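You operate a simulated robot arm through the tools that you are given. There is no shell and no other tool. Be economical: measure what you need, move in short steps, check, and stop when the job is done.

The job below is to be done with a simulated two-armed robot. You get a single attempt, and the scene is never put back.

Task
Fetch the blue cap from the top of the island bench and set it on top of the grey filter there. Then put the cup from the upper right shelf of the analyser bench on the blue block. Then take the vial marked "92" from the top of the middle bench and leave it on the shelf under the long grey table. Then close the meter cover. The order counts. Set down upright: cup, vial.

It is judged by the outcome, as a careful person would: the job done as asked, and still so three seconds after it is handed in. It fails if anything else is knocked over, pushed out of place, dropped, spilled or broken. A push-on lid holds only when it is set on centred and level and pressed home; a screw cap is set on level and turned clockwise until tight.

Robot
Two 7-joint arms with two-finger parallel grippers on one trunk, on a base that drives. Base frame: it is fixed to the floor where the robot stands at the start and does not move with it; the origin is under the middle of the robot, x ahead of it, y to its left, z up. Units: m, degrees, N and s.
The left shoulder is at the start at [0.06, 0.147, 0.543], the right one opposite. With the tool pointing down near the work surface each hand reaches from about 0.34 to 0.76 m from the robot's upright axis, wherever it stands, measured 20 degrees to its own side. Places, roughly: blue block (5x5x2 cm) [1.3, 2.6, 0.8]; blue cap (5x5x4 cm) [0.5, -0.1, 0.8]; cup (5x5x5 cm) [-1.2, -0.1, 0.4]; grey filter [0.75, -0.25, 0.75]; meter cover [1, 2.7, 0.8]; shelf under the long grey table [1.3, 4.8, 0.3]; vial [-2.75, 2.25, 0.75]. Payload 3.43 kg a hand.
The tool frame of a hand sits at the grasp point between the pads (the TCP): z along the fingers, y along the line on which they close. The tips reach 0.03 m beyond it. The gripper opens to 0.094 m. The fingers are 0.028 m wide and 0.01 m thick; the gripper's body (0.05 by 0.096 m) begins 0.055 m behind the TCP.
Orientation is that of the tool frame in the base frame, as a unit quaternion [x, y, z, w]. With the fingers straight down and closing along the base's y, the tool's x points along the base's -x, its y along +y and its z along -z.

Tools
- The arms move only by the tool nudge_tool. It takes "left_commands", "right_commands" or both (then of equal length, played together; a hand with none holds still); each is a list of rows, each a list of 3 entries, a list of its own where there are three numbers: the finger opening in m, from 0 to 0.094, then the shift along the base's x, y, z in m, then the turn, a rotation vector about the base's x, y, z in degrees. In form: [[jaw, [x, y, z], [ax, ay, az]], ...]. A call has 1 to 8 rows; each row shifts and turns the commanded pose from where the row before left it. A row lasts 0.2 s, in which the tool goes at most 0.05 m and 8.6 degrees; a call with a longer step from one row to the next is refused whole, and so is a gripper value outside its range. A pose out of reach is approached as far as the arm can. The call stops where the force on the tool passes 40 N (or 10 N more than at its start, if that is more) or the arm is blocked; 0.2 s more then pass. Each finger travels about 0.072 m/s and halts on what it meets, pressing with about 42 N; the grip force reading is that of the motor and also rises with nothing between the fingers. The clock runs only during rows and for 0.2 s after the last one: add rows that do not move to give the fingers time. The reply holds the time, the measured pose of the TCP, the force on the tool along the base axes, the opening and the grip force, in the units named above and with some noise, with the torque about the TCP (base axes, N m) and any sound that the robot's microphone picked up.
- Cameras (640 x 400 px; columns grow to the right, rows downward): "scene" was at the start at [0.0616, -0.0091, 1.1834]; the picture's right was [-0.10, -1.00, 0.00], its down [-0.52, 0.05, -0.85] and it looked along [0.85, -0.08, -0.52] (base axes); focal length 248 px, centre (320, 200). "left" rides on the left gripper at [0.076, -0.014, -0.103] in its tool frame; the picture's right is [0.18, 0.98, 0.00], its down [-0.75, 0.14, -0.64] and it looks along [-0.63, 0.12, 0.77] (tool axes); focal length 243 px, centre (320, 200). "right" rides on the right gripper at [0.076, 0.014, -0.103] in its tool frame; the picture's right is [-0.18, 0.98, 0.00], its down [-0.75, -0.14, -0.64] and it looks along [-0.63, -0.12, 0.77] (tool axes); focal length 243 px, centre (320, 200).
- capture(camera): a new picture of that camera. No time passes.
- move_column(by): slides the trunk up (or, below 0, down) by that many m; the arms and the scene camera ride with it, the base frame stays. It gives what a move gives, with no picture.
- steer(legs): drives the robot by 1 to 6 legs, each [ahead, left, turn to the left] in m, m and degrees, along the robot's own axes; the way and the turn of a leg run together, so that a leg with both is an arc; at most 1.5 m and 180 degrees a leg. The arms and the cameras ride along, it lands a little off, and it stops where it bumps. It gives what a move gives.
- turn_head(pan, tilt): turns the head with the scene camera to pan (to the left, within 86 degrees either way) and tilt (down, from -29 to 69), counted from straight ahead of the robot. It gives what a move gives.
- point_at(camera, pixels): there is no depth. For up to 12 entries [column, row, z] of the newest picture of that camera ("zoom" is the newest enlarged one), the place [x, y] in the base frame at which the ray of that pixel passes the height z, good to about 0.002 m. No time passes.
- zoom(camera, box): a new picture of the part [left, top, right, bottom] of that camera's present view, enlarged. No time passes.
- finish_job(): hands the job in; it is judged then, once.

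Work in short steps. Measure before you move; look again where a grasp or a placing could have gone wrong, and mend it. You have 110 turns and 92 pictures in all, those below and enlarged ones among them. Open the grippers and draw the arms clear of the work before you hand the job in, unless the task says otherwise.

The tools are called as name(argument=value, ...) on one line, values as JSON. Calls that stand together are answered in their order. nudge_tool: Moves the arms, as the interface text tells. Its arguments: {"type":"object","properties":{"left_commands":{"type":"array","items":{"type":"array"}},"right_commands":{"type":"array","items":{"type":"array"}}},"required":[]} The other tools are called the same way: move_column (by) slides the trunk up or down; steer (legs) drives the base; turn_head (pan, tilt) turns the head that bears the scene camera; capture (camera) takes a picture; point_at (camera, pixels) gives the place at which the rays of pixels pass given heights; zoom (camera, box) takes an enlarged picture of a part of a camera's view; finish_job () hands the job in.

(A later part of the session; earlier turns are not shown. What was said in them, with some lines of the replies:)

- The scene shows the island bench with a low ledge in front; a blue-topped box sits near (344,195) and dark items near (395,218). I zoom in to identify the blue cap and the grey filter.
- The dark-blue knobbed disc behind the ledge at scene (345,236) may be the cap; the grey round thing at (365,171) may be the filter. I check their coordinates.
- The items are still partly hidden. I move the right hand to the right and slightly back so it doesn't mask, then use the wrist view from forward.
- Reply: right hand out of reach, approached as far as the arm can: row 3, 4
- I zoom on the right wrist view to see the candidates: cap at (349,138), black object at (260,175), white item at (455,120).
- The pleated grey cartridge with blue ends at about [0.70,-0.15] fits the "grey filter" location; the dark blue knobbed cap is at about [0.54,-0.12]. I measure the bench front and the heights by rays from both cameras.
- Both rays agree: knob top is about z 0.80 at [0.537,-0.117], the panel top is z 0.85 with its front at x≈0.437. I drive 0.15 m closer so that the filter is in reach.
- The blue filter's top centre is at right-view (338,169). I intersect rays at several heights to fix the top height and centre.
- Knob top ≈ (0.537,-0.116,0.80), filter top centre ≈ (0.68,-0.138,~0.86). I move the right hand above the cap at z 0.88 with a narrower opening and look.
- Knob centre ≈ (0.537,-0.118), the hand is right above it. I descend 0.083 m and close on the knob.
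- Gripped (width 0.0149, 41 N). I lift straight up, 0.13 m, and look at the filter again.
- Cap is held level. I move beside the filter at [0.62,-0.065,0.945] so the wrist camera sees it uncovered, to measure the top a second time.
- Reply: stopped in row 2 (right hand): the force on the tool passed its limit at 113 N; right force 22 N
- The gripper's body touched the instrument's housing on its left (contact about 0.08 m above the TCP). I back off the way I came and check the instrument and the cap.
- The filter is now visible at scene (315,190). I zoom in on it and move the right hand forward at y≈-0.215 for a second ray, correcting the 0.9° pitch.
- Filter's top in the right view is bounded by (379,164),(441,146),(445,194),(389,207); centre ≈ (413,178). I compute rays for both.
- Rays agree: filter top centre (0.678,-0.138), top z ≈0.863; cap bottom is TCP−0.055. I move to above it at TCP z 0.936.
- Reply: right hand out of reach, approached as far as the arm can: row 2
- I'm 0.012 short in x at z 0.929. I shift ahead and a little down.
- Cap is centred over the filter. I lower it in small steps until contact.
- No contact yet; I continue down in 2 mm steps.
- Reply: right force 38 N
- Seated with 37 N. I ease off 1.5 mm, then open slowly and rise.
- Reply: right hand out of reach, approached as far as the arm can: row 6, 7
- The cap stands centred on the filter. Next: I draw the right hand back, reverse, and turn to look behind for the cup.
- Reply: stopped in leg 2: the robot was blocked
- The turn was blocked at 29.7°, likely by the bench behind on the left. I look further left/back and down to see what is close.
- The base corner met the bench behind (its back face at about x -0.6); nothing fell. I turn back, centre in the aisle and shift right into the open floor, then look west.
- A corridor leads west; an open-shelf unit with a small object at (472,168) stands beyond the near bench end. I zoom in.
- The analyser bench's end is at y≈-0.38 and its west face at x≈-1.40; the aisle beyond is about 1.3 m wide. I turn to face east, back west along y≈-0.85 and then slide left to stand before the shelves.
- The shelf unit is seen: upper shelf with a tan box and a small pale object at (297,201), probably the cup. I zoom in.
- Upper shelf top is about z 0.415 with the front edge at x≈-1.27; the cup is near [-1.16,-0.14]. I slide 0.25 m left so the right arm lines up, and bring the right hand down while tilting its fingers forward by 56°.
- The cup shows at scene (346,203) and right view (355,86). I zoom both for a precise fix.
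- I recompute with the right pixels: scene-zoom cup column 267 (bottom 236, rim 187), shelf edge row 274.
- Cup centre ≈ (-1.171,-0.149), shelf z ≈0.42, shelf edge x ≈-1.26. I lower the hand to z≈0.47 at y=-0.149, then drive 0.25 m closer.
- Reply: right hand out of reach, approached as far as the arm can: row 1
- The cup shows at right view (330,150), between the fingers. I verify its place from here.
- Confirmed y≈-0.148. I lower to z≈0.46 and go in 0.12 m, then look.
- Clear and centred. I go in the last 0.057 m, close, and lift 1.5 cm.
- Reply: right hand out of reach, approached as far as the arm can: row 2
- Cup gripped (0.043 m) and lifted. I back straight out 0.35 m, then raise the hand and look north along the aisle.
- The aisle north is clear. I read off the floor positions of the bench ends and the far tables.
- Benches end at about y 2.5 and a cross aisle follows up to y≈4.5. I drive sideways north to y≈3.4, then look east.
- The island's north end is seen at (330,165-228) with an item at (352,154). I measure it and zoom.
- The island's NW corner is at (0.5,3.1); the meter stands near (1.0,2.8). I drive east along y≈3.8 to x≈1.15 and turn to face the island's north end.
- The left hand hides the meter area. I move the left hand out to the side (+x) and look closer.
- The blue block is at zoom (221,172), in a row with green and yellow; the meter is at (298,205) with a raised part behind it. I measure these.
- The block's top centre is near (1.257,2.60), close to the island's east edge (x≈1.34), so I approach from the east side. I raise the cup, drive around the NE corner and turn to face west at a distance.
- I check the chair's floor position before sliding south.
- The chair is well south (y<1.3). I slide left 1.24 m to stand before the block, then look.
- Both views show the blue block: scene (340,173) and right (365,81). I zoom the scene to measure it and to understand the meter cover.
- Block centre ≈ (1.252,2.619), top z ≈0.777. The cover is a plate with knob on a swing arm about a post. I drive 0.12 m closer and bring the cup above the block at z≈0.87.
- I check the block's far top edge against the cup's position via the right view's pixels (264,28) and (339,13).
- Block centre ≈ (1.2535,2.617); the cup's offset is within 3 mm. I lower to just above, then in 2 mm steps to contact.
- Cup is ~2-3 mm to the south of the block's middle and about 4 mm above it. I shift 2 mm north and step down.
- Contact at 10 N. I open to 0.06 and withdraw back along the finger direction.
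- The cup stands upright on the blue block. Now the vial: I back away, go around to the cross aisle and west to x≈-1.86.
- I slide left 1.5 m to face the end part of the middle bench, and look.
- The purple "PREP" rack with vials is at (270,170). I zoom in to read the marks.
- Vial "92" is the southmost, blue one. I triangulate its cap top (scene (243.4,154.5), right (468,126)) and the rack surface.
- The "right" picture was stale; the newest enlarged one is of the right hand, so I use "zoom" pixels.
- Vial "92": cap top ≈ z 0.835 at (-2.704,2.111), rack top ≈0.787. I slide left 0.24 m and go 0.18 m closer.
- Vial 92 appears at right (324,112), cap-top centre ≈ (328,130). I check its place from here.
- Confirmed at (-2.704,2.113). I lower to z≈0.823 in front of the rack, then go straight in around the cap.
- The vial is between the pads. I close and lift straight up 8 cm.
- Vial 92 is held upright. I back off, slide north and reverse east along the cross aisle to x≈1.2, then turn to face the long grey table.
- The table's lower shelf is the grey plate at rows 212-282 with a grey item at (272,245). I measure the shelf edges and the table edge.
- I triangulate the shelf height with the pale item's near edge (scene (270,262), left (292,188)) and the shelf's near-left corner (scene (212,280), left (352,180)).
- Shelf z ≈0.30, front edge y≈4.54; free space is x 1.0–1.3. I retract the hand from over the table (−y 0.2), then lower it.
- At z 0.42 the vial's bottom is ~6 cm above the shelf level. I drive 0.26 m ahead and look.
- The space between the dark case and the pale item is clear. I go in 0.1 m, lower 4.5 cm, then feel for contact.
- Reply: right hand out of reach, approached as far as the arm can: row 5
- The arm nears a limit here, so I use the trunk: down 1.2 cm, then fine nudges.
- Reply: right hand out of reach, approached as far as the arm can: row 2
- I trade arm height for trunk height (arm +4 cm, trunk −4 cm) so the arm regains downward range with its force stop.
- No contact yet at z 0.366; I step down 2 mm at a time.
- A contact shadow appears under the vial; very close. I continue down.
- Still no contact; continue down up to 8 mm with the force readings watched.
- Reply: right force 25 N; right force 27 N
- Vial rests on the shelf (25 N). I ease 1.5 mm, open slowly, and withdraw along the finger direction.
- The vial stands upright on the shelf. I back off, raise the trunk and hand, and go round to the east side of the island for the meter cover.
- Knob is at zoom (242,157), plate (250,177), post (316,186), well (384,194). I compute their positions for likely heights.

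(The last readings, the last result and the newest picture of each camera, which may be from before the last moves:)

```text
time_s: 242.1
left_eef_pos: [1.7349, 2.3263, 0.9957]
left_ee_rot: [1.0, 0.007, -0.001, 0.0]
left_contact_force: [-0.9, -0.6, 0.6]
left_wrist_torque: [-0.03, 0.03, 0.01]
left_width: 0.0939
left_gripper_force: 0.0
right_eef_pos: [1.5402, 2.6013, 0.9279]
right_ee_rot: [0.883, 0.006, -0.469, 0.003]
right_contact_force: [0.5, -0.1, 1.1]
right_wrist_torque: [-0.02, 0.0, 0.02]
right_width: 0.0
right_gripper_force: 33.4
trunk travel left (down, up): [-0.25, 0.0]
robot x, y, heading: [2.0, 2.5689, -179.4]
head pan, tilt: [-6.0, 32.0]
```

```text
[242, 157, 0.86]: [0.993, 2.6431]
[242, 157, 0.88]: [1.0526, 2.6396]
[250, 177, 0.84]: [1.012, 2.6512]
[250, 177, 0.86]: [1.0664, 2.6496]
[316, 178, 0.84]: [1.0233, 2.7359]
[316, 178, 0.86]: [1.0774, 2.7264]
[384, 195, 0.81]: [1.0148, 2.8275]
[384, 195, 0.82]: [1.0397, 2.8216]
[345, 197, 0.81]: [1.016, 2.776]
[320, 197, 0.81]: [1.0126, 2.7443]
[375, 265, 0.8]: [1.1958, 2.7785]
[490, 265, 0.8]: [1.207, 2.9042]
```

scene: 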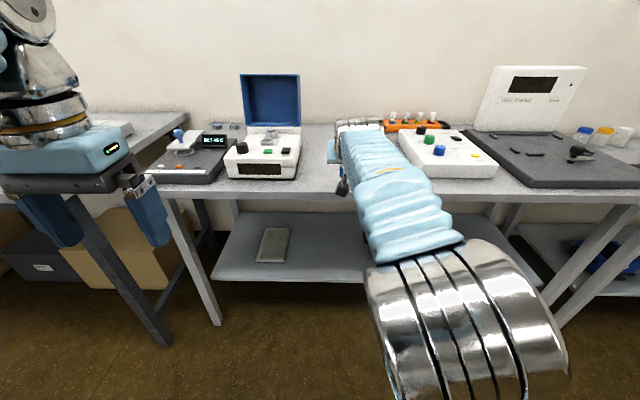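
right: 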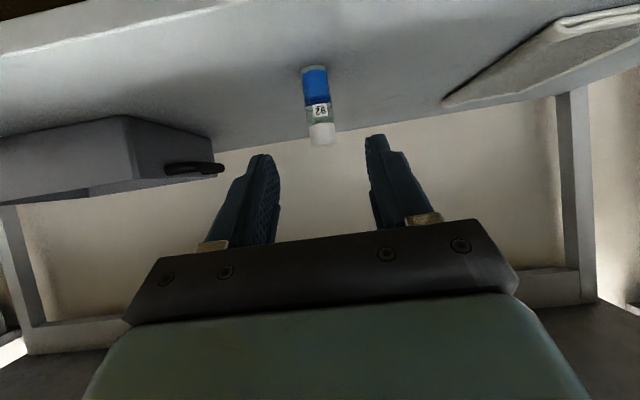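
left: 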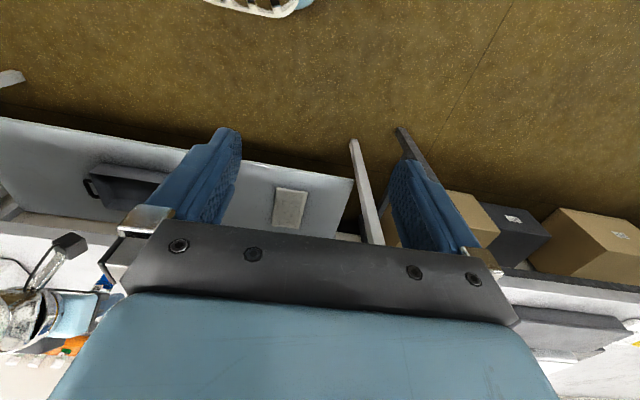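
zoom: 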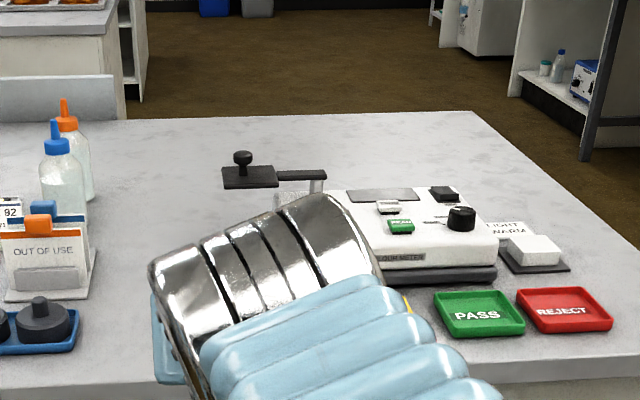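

The cover swings about a post near (1.03,2.735) with radius ≈0.09: plate now south (knob ≈(1.018,2.641,0.868)), the well to the north (≈(1.025,2.825)). I drive 0.28 m closer and look along the fingers.

steer(legs=[[0.28, 0, -0.6]])

nudge_tool(right_commands=[[0.05, [-0.04, 0.015, 0], [0, 0, 0]], [0.05, [-0.04, 0.015, 0], [0, 0, 0]], [0.05, [-0.03, 0.01, 0], [0, 0, 0]], [0.05, [0, 0, 0], [0, 0, 0]]])

capture(camera="right")

```text
time_s: 244.0
left_eef_pos: [1.4531, 2.3274, 0.9963]
left_ee_rot: [1.0, 0.005, -0.001, 0.0]
left_contact_force: [0.6, 0.4, 0.2]
left_wrist_torque: [-0.01, 0.02, 0.01]
left_width: 0.0943
left_gripper_force: 0.0
right_eef_pos: [1.2598, 2.6038, 0.928]
right_ee_rot: [0.884, 0.003, -0.468, 0.001]
right_contact_force: [-0.6, -0.3, -0.1]
right_wrist_torque: [-0.02, 0.01, -0.04]
right_width: 0.0
right_gripper_force: 32.9
trunk travel left (down, up): [-0.25, 0.0]
robot x, y, heading: [1.7244, 2.5655, -179.8]
head pan, tilt: [-6.0, 32.0]
```

```text
time_s: 245.0
left_eef_pos: [1.4527, 2.3267, 0.9957]
left_ee_rot: [1.0, 0.003, -0.001, 0.0]
left_contact_force: [-0.6, -0.6, 0.5]
left_wrist_torque: [0.02, -0.02, 0.01]
left_width: 0.0938
left_gripper_force: 0.0
right_eef_pos: [1.15, 2.6435, 0.9289]
right_ee_rot: [0.883, 0.002, -0.469, 0.001]
right_contact_force: [-0.3, -0.8, 0.6]
right_wrist_torque: [-0.03, 0.01, 0.01]
right_width: 0.0499
right_gripper_force: 0.1
trunk travel left (down, up): [-0.25, 0.0]
robot x, y, heading: [1.7242, 2.5683, -180.0]
head pan, tilt: [-6.0, 32.0]
```

```text
11 pictures are left
```

right: 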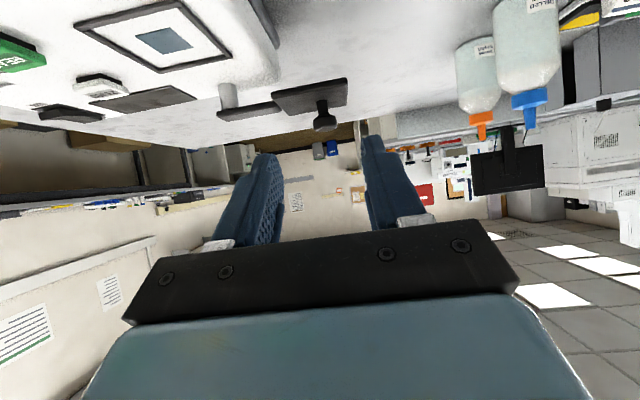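

The knob is at right (324,123), plate centre (310,97), post (228,105), well (150,100). I compute these.

point_at(camera="right", pixels=[[324, 123, 0.86], [324, 123, 0.87], [324, 123, 0.875], [310, 97, 0.84], [310, 97, 0.85], [225, 110, 0.84], [225, 110, 0.85], [150, 99, 0.81], [228, 86, 0.815]])

```text
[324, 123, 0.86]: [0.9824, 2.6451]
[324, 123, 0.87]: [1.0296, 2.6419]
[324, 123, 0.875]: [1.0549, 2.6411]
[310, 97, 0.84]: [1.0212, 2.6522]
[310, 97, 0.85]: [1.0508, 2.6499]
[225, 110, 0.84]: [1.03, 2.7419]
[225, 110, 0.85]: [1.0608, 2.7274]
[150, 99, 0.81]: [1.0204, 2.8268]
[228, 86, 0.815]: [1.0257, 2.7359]
```

Consistent: knob ≈(1.02,2.643,0.868), post ≈(1.026,2.736), well ≈(1.02,2.827). I lower to z 0.879, go in to x≈1.03 and close on the knob.

nudge_tool(right_commands=[[0.05, [0, 0, -0.048], [0, 0, 0]], [0.05, [-0.04, 0, -0.001], [0, 0, 0]], [0.05, [-0.04, 0, 0], [0, 0, 0]], [0.05, [-0.04, 0, 0], [0, 0, 0]], [0.05, [0, 0, 0], [0, 0, 0]]])

zoom(camera="right", box=[200, 60, 440, 220])

```text
time_s: 246.2
left_eef_pos: [1.4514, 2.3248, 0.9952]
left_ee_rot: [1.0, 0.003, -0.001, 0.0]
left_contact_force: [0.8, -0.4, 0.3]
left_wrist_torque: [0.0, -0.03, 0.0]
left_width: 0.0938
left_gripper_force: 0.1
right_eef_pos: [1.0292, 2.6421, 0.8801]
right_ee_rot: [0.884, 0.002, -0.468, 0.0]
right_contact_force: [0.4, 0.2, 0.0]
right_wrist_torque: [0.0, 0.01, 0.03]
right_width: 0.0498
right_gripper_force: 0.1
trunk travel left (down, up): [-0.25, 0.0]
robot x, y, heading: [1.7202, 2.5655, -179.8]
head pan, tilt: [-6.0, 32.0]
```

```text
2.50 times, centred on (320, 140) of right
```

zoom: 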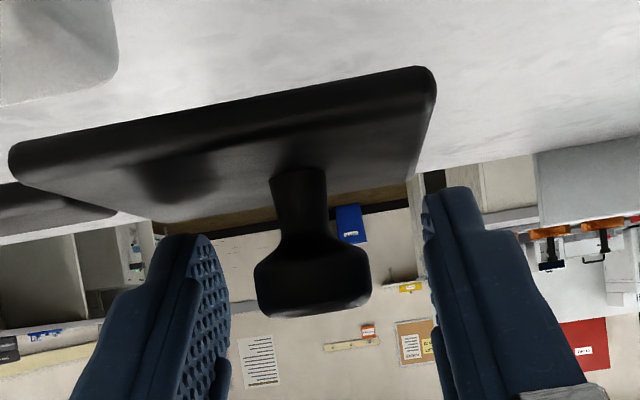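

The knob sits between the pads. I close on it.

nudge_tool(right_commands=[[0.02, [0, 0, 0], [0, 0, 0]], [0.0, [0, 0, 0], [0, 0, 0]], [0.0, [0, 0, 0], [0, 0, 0]], [0.0, [0, 0, 0], [0, 0, 0]]])

```text
time_s: 247.2
left_eef_pos: [1.4516, 2.3257, 0.9964]
left_ee_rot: [1.0, 0.003, 0.0, 0.0]
left_contact_force: [-0.5, -0.7, 0.2]
left_wrist_torque: [0.0, -0.03, -0.01]
left_width: 0.0936
left_gripper_force: 0.1
right_eef_pos: [1.0287, 2.6426, 0.8802]
right_ee_rot: [0.883, 0.002, -0.469, 0.001]
right_contact_force: [-1.0, -0.6, -0.3]
right_wrist_torque: [0.02, 0.1, 0.04]
right_width: 0.0266
right_gripper_force: 45.3
trunk travel left (down, up): [-0.25, 0.0]
robot x, y, heading: [1.7244, 2.5656, -179.9]
head pan, tilt: [-6.0, 32.0]
```

Gripped. I test the swing direction with a small tangential pull toward +x.

nudge_tool(right_commands=[[0.0, [0.01, 0.0, 0], [0, 0, 0]], [0.0, [0.01, 0.0006, 0], [0, 0, 0]], [0.0, [0, 0, 0], [0, 0, 0]]])

```text
time_s: 248.0
left_eef_pos: [1.4533, 2.3268, 0.9966]
left_ee_rot: [1.0, 0.003, -0.002, 0.0]
left_contact_force: [-1.0, 0.5, 0.2]
left_wrist_torque: [0.0, -0.01, 0.02]
left_width: 0.0938
left_gripper_force: 0.1
right_eef_pos: [1.0501, 2.6438, 0.8809]
right_ee_rot: [0.882, 0.002, -0.47, 0.0]
right_contact_force: [-0.8, 2.7, 12.6]
right_wrist_torque: [0.09, -0.03, 0.06]
right_width: 0.0234
right_gripper_force: 44.5
trunk travel left (down, up): [-0.25, 0.0]
robot x, y, heading: [1.7254, 2.5633, -180.0]
head pan, tilt: [-6.0, 32.0]
```

The opening changed (0.0266→0.0234), which may mean slipping. I look.

zoom(camera="right", box=[160, 60, 440, 240])

```text
2.22 times, centred on (300, 150) of right
```

zoom: 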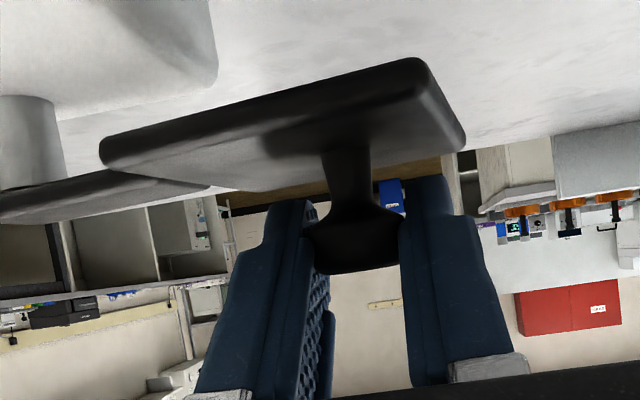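

The plate has swung ~12° toward the east with the knob still held, so the direction works. I follow the arc about the post for the next ~48°.

nudge_tool(right_commands=[[0.0, [0.0188, 0.0049, 0.001], [0, 0, 0]], [0.0, [0.0173, 0.0087, 0], [0, 0, 0]], [0.0, [0.0152, 0.0122, 0], [0, 0, 0]], [0.0, [0.0123, 0.015, 0], [0, 0, 0]], [0.0, [0, 0, 0], [0, 0, 0]]])

```text
time_s: 249.2
left_eef_pos: [1.4544, 2.3261, 0.9951]
left_ee_rot: [1.0, 0.003, -0.002, -0.002]
left_contact_force: [-0.3, 0.1, -0.4]
left_wrist_torque: [0.0, 0.0, 0.02]
left_width: 0.0942
left_gripper_force: 0.1
right_eef_pos: [1.1157, 2.6819, 0.8809]
right_ee_rot: [0.884, 0.003, -0.468, 0.0]
right_contact_force: [14.4, -13.9, 1.0]
right_wrist_torque: [-0.22, -0.12, 0.38]
right_width: 0.0232
right_gripper_force: 44.9
trunk travel left (down, up): [-0.25, 0.0]
robot x, y, heading: [1.7198, 2.5659, -180.0]
head pan, tilt: [-6.0, 32.0]
```

Forces are radial (outward), so the true radius is slightly larger (~0.097). I widen the path and carry on the next ~48°.

nudge_tool(right_commands=[[0.0, [0.0128, 0.0159, 0], [0, 0, 0]], [0.0, [0.0053, 0.0195, 0], [0, 0, 0]], [0.0, [0.0012, 0.0203, 0], [0, 0, 0]], [0.0, [-0.0031, 0.02, 0], [0, 0, 0]], [0.0, [0, 0, 0], [0, 0, 0]]])

zoom(camera="right", box=[160, 60, 440, 240])

```text
time_s: 250.1
left_eef_pos: [1.4535, 2.3258, 0.9955]
left_ee_rot: [1.0, 0.004, -0.002, 0.0]
left_contact_force: [0.3, -0.3, 1.2]
left_wrist_torque: [0.0, 0.0, -0.01]
left_width: 0.094
left_gripper_force: 0.0
right_eef_pos: [1.132, 2.7349, 0.8796]
right_ee_rot: [0.884, 0.009, -0.467, 0.006]
right_contact_force: [2.1, -7.7, -1.6]
right_wrist_torque: [-0.4, 0.54, 0.36]
right_width: 0.0233
right_gripper_force: 44.7
trunk travel left (down, up): [-0.25, 0.0]
robot x, y, heading: [1.7211, 2.5646, -179.9]
head pan, tilt: [-6.0, 32.0]
stopped in row 4 (right hand): the force on the tool passed its limit at 49 N (the readings are from after the stop); the commanded pose is now the measured one
```

```text
2.22 times, centred on (300, 150) of right
```

zoom: 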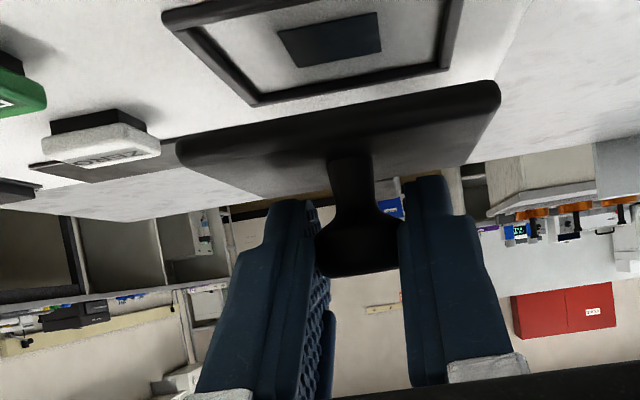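

At about 90° the clamped knob resisted turning in the grip. I loosen to a caging opening (0.034) and push north with the finger instead.

nudge_tool(right_commands=[[0.034, [0, 0, 0], [0, 0, 0]], [0.034, [0, 0, 0], [0, 0, 0]], [0.034, [0, 0.01, 0], [0, 0, 0]], [0.034, [-0.002, 0.01, 0], [0, 0, 0]], [0.034, [-0.004, 0.01, 0], [0, 0, 0]], [0.034, [0, 0, 0], [0, 0, 0]]])

```text
time_s: 251.3
left_eef_pos: [1.4548, 2.3232, 0.9953]
left_ee_rot: [1.0, 0.005, -0.002, -0.001]
left_contact_force: [-0.2, 0.7, -0.8]
left_wrist_torque: [0.0, 0.01, -0.01]
left_width: 0.094
left_gripper_force: 0.1
right_eef_pos: [1.1301, 2.7475, 0.8808]
right_ee_rot: [0.885, 0.017, -0.465, 0.01]
right_contact_force: [6.2, -23.0, 1.3]
right_wrist_torque: [-0.29, 0.15, 0.26]
right_width: 0.0473
right_gripper_force: 11.6
trunk travel left (down, up): [-0.25, 0.0]
robot x, y, heading: [1.7202, 2.5682, -179.9]
head pan, tilt: [-6.0, 32.0]
stopped in row 5 (right hand): the force on the tool passed its limit at 44 N (the readings are from after the stop); the commanded pose is now the measured one
```

Still blocked (the finger is forced open to 0.047). I ease back 1 cm and look to see what holds it.

nudge_tool(right_commands=[[0.05, [0, -0.008, 0], [0, 0, 0]], [0.05, [0, 0, 0], [0, 0, -2]], [0.05, [0, 0, 0], [0, 0, 0]]])

capture(camera="right")

turn_head(pan=-12, tilt=36)

capture(camera="scene")

```text
time_s: 252.1
left_eef_pos: [1.4521, 2.3258, 0.9955]
left_ee_rot: [1.0, 0.005, -0.001, 0.0]
left_contact_force: [0.2, -0.8, 0.2]
left_wrist_torque: [-0.01, 0.01, -0.01]
left_width: 0.0941
left_gripper_force: 0.2
right_eef_pos: [1.1288, 2.7488, 0.8794]
right_ee_rot: [0.885, -0.003, -0.466, 0.001]
right_contact_force: [-0.3, 0.0, 0.2]
right_wrist_torque: [-0.02, -0.02, 0.01]
right_width: 0.0498
right_gripper_force: 0.1
trunk travel left (down, up): [-0.25, 0.0]
robot x, y, heading: [1.7258, 2.5691, -179.8]
head pan, tilt: [-6.0, 32.0]
```

```text
7 pictures are left
```

right: 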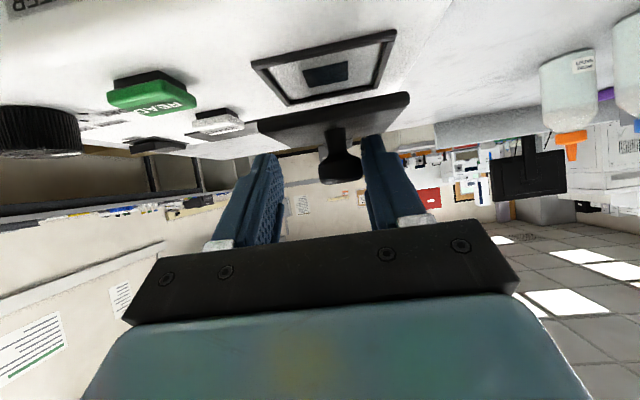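

```text
time_s: 252.7
left_eef_pos: [1.4523, 2.3254, 0.9957]
left_ee_rot: [1.0, 0.004, -0.001, 0.0]
left_contact_force: [0.4, -0.1, 0.4]
left_wrist_torque: [-0.01, -0.02, -0.01]
left_width: 0.0939
left_gripper_force: 0.1
right_eef_pos: [1.1291, 2.7475, 0.88]
right_ee_rot: [0.885, -0.002, -0.465, 0.002]
right_contact_force: [0.1, -0.3, -0.2]
right_wrist_torque: [0.0, 0.02, 0.02]
right_width: 0.0498
right_gripper_force: 0.1
trunk travel left (down, up): [-0.25, 0.0]
robot x, y, heading: [1.7178, 2.5655, -179.7]
head pan, tilt: [-12.0, 36.0]
```

```text
6 pictures are left
```

scene: 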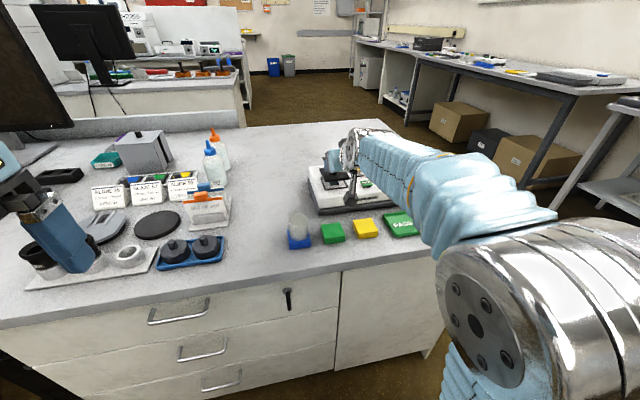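

I measure where the knob and plate now are.

point_at(camera="right", pixels=[[342, 165, 0.868], [342, 165, 0.864], [335, 132, 0.845], [250, 125, 0.84], [412, 95, 0.84], [262, 136, 0.845], [325, 72, 0.812], [215, 125, 0.82], [185, 148, 0.82], [150, 95, 0.83]])

zoom(camera="scene", box=[285, 110, 405, 250])

```text
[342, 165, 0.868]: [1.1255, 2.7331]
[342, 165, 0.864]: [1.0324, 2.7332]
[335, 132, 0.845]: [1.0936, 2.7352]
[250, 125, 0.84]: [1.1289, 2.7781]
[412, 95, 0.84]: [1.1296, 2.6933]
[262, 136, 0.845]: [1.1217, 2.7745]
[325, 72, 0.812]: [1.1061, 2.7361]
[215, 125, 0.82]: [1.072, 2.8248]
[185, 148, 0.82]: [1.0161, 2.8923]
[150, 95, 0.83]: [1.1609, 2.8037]
```

```text
2.86 times, centred on (345, 180) of scene
```

zoom: 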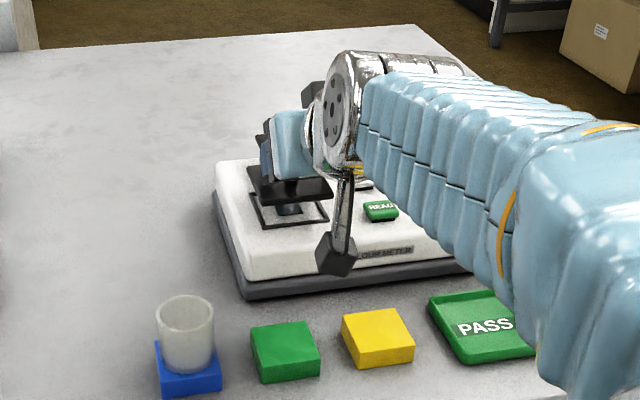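

The plate now lies exactly over the framed measuring window (centre ≈(1.106,2.736)), which matches its ~0.085 m size, and the hinge has a hard stop here: this is the closed position. I give a last gentle push north to the stop and read the force.

nudge_tool(right_commands=[[0.04, [0, 0, 0], [0, 0, 0]], [0.04, [0, 0, 0], [0, 0, 0]], [0.04, [0, -0.004, 0], [0, 0, 0]], [0.04, [0, 0.002, 0], [0, 0, 0]], [0.04, [0, 0, 0], [0, 0, 0]]])

```text
time_s: 253.9
left_eef_pos: [1.4523, 2.3253, 0.9951]
left_ee_rot: [1.0, 0.005, -0.001, -0.001]
left_contact_force: [0.7, 0.2, 0.4]
left_wrist_torque: [-0.03, 0.01, -0.01]
left_width: 0.0941
left_gripper_force: 0.2
right_eef_pos: [1.1303, 2.7441, 0.8789]
right_ee_rot: [0.885, -0.002, -0.466, 0.0]
right_contact_force: [-0.6, -3.0, 0.9]
right_wrist_torque: [-0.03, 0.04, 0.0]
right_width: 0.0417
right_gripper_force: 1.9
trunk travel left (down, up): [-0.25, 0.0]
robot x, y, heading: [1.7222, 2.5662, -179.5]
head pan, tilt: [-12.0, 36.0]
```

The south pad touches the knob with 3 N. I push 3 mm more to see whether it is at the stop.

nudge_tool(right_commands=[[0.04, [0, 0.0015, 0], [0, 0, 0]], [0.04, [0, 0.0015, 0], [0, 0, 0]], [0.04, [0, 0, 0], [0, 0, 0]]])

```text
time_s: 254.7
left_eef_pos: [1.4526, 2.3238, 0.9943]
left_ee_rot: [1.0, 0.004, -0.001, 0.0]
left_contact_force: [-0.9, 0.5, -0.2]
left_wrist_torque: [-0.02, 0.02, 0.01]
left_width: 0.094
left_gripper_force: 0.1
right_eef_pos: [1.1284, 2.746, 0.8786]
right_ee_rot: [0.885, -0.001, -0.466, 0.001]
right_contact_force: [-3.1, -9.0, 0.4]
right_wrist_torque: [-0.1, 0.08, -0.05]
right_width: 0.0455
right_gripper_force: 4.7
trunk travel left (down, up): [-0.25, 0.0]
robot x, y, heading: [1.7198, 2.5651, -179.7]
head pan, tilt: [-12.0, 36.0]
```

The knob did not move: it is at its stop. I open wide and withdraw back and up along the fingers.

nudge_tool(right_commands=[[0.06, [0, -0.003, 0], [0, 0, 0]], [0.07, [0, -0.003, 0], [0, 0, 0]], [0.07, [0, -0.003, 0], [0, 0, 0]], [0.07, [0.025, 0, 0.017], [0, 0, 0]], [0.07, [0.03, 0, 0.02], [0, 0, 0]], [0.07, [0.03, 0, 0.02], [0, 0, 0]], [0.07, [0.03, 0, 0.01], [0, 0, 0]]])

steer(legs=[[-0.3, 0, 0]])

turn_head(pan=-10, tilt=32)

zoom(camera="scene", box=[250, 90, 410, 210])

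```text
time_s: 256.3
left_eef_pos: [1.4524, 2.3266, 0.9957]
left_ee_rot: [1.0, 0.004, -0.001, 0.0]
left_contact_force: [-1.1, 0.6, 1.2]
left_wrist_torque: [0.0, -0.03, -0.02]
left_width: 0.0938
left_gripper_force: 0.0
right_eef_pos: [1.2451, 2.7386, 0.9451]
right_ee_rot: [0.885, -0.001, -0.465, 0.001]
right_contact_force: [0.2, 0.4, -0.8]
right_wrist_torque: [0.0, -0.04, 0.0]
right_width: 0.07
right_gripper_force: 0.1
trunk travel left (down, up): [-0.25, 0.0]
robot x, y, heading: [1.7218, 2.565, -179.7]
head pan, tilt: [-12.0, 36.0]
```

```text
time_s: 258.4
left_eef_pos: [1.7523, 2.3279, 0.9957]
left_ee_rot: [1.0, 0.006, -0.001, 0.0]
left_contact_force: [-0.8, -0.2, 0.4]
left_wrist_torque: [0.04, 0.01, -0.01]
left_width: 0.0942
left_gripper_force: 0.1
right_eef_pos: [1.5424, 2.7383, 0.946]
right_ee_rot: [0.885, 0.0, -0.465, 0.002]
right_contact_force: [0.7, 0.3, -1.0]
right_wrist_torque: [-0.01, 0.0, -0.01]
right_width: 0.07
right_gripper_force: 0.0
trunk travel left (down, up): [-0.25, 0.0]
robot x, y, heading: [2.0218, 2.5704, -179.4]
head pan, tilt: [-12.0, 36.0]
```

```text
time_s: 259.0
left_eef_pos: [1.7526, 2.3261, 0.995]
left_ee_rot: [1.0, 0.007, 0.0, 0.0]
left_contact_force: [0.3, -0.4, -0.1]
left_wrist_torque: [-0.03, 0.01, -0.01]
left_width: 0.094
left_gripper_force: 0.1
right_eef_pos: [1.5419, 2.7384, 0.9458]
right_ee_rot: [0.885, -0.001, -0.466, 0.001]
right_contact_force: [0.2, 0.3, -0.8]
right_wrist_torque: [0.0, -0.01, -0.01]
right_width: 0.0698
right_gripper_force: 0.0
trunk travel left (down, up): [-0.25, 0.0]
robot x, y, heading: [2.0186, 2.5684, -179.4]
head pan, tilt: [-10.0, 32.0]
```

```text
3.33 times, centred on (330, 150) of scene
```

zoom: 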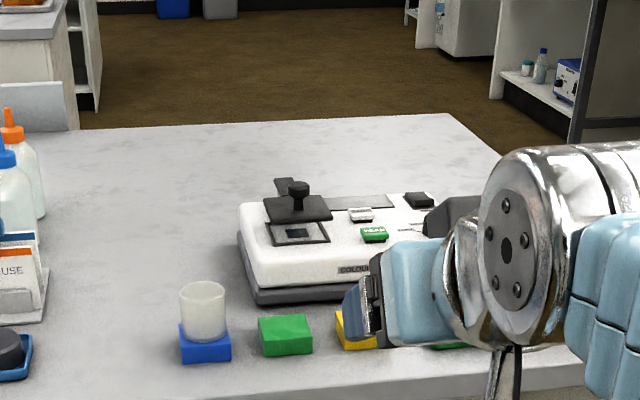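

The cup stands on the block and the plate is over the meter. I check that the plate's centre (297,209) at z≈0.843 lies over the frame's centre (297,234).

point_at(camera="zoom", pixels=[[297, 207, 0.845], [297, 207, 0.84], [265, 222, 0.84], [332, 216, 0.84], [265, 225, 0.812], [330, 243, 0.812], [298, 234, 0.812], [275, 246, 0.812], [284, 183, 0.845], [352, 202, 0.812]])

```text
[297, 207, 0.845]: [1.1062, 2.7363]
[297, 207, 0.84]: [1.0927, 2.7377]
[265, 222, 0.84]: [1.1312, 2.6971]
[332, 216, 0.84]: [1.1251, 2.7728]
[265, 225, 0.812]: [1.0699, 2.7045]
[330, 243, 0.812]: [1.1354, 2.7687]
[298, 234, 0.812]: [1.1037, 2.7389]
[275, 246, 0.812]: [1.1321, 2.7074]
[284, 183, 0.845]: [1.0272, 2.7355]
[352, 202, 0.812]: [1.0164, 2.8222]
```

The plate's centre (≈1.10,2.737) lies right over the frame's centre (1.104,2.739): the cover is closed. Grippers are open and the arms clear of the bench, so I hand in.

finish_job()

```text
The job is handed in.
```

I did all four steps in the order asked and handed the job in. The blue cap is on the grey filter, the cup is upright on the blue block, vial 92 is upright on the shelf under the long grey table, and the meter cover is swung shut to its stop.

Two bumps happened along the way:
- **Instrument on the island bench:** the right gripper hit its housing at about 113 N while I was carrying the cap. I saw no sign that anything had moved.
- **Bench behind the start position:** the base touched it while turning, and nothing fell.
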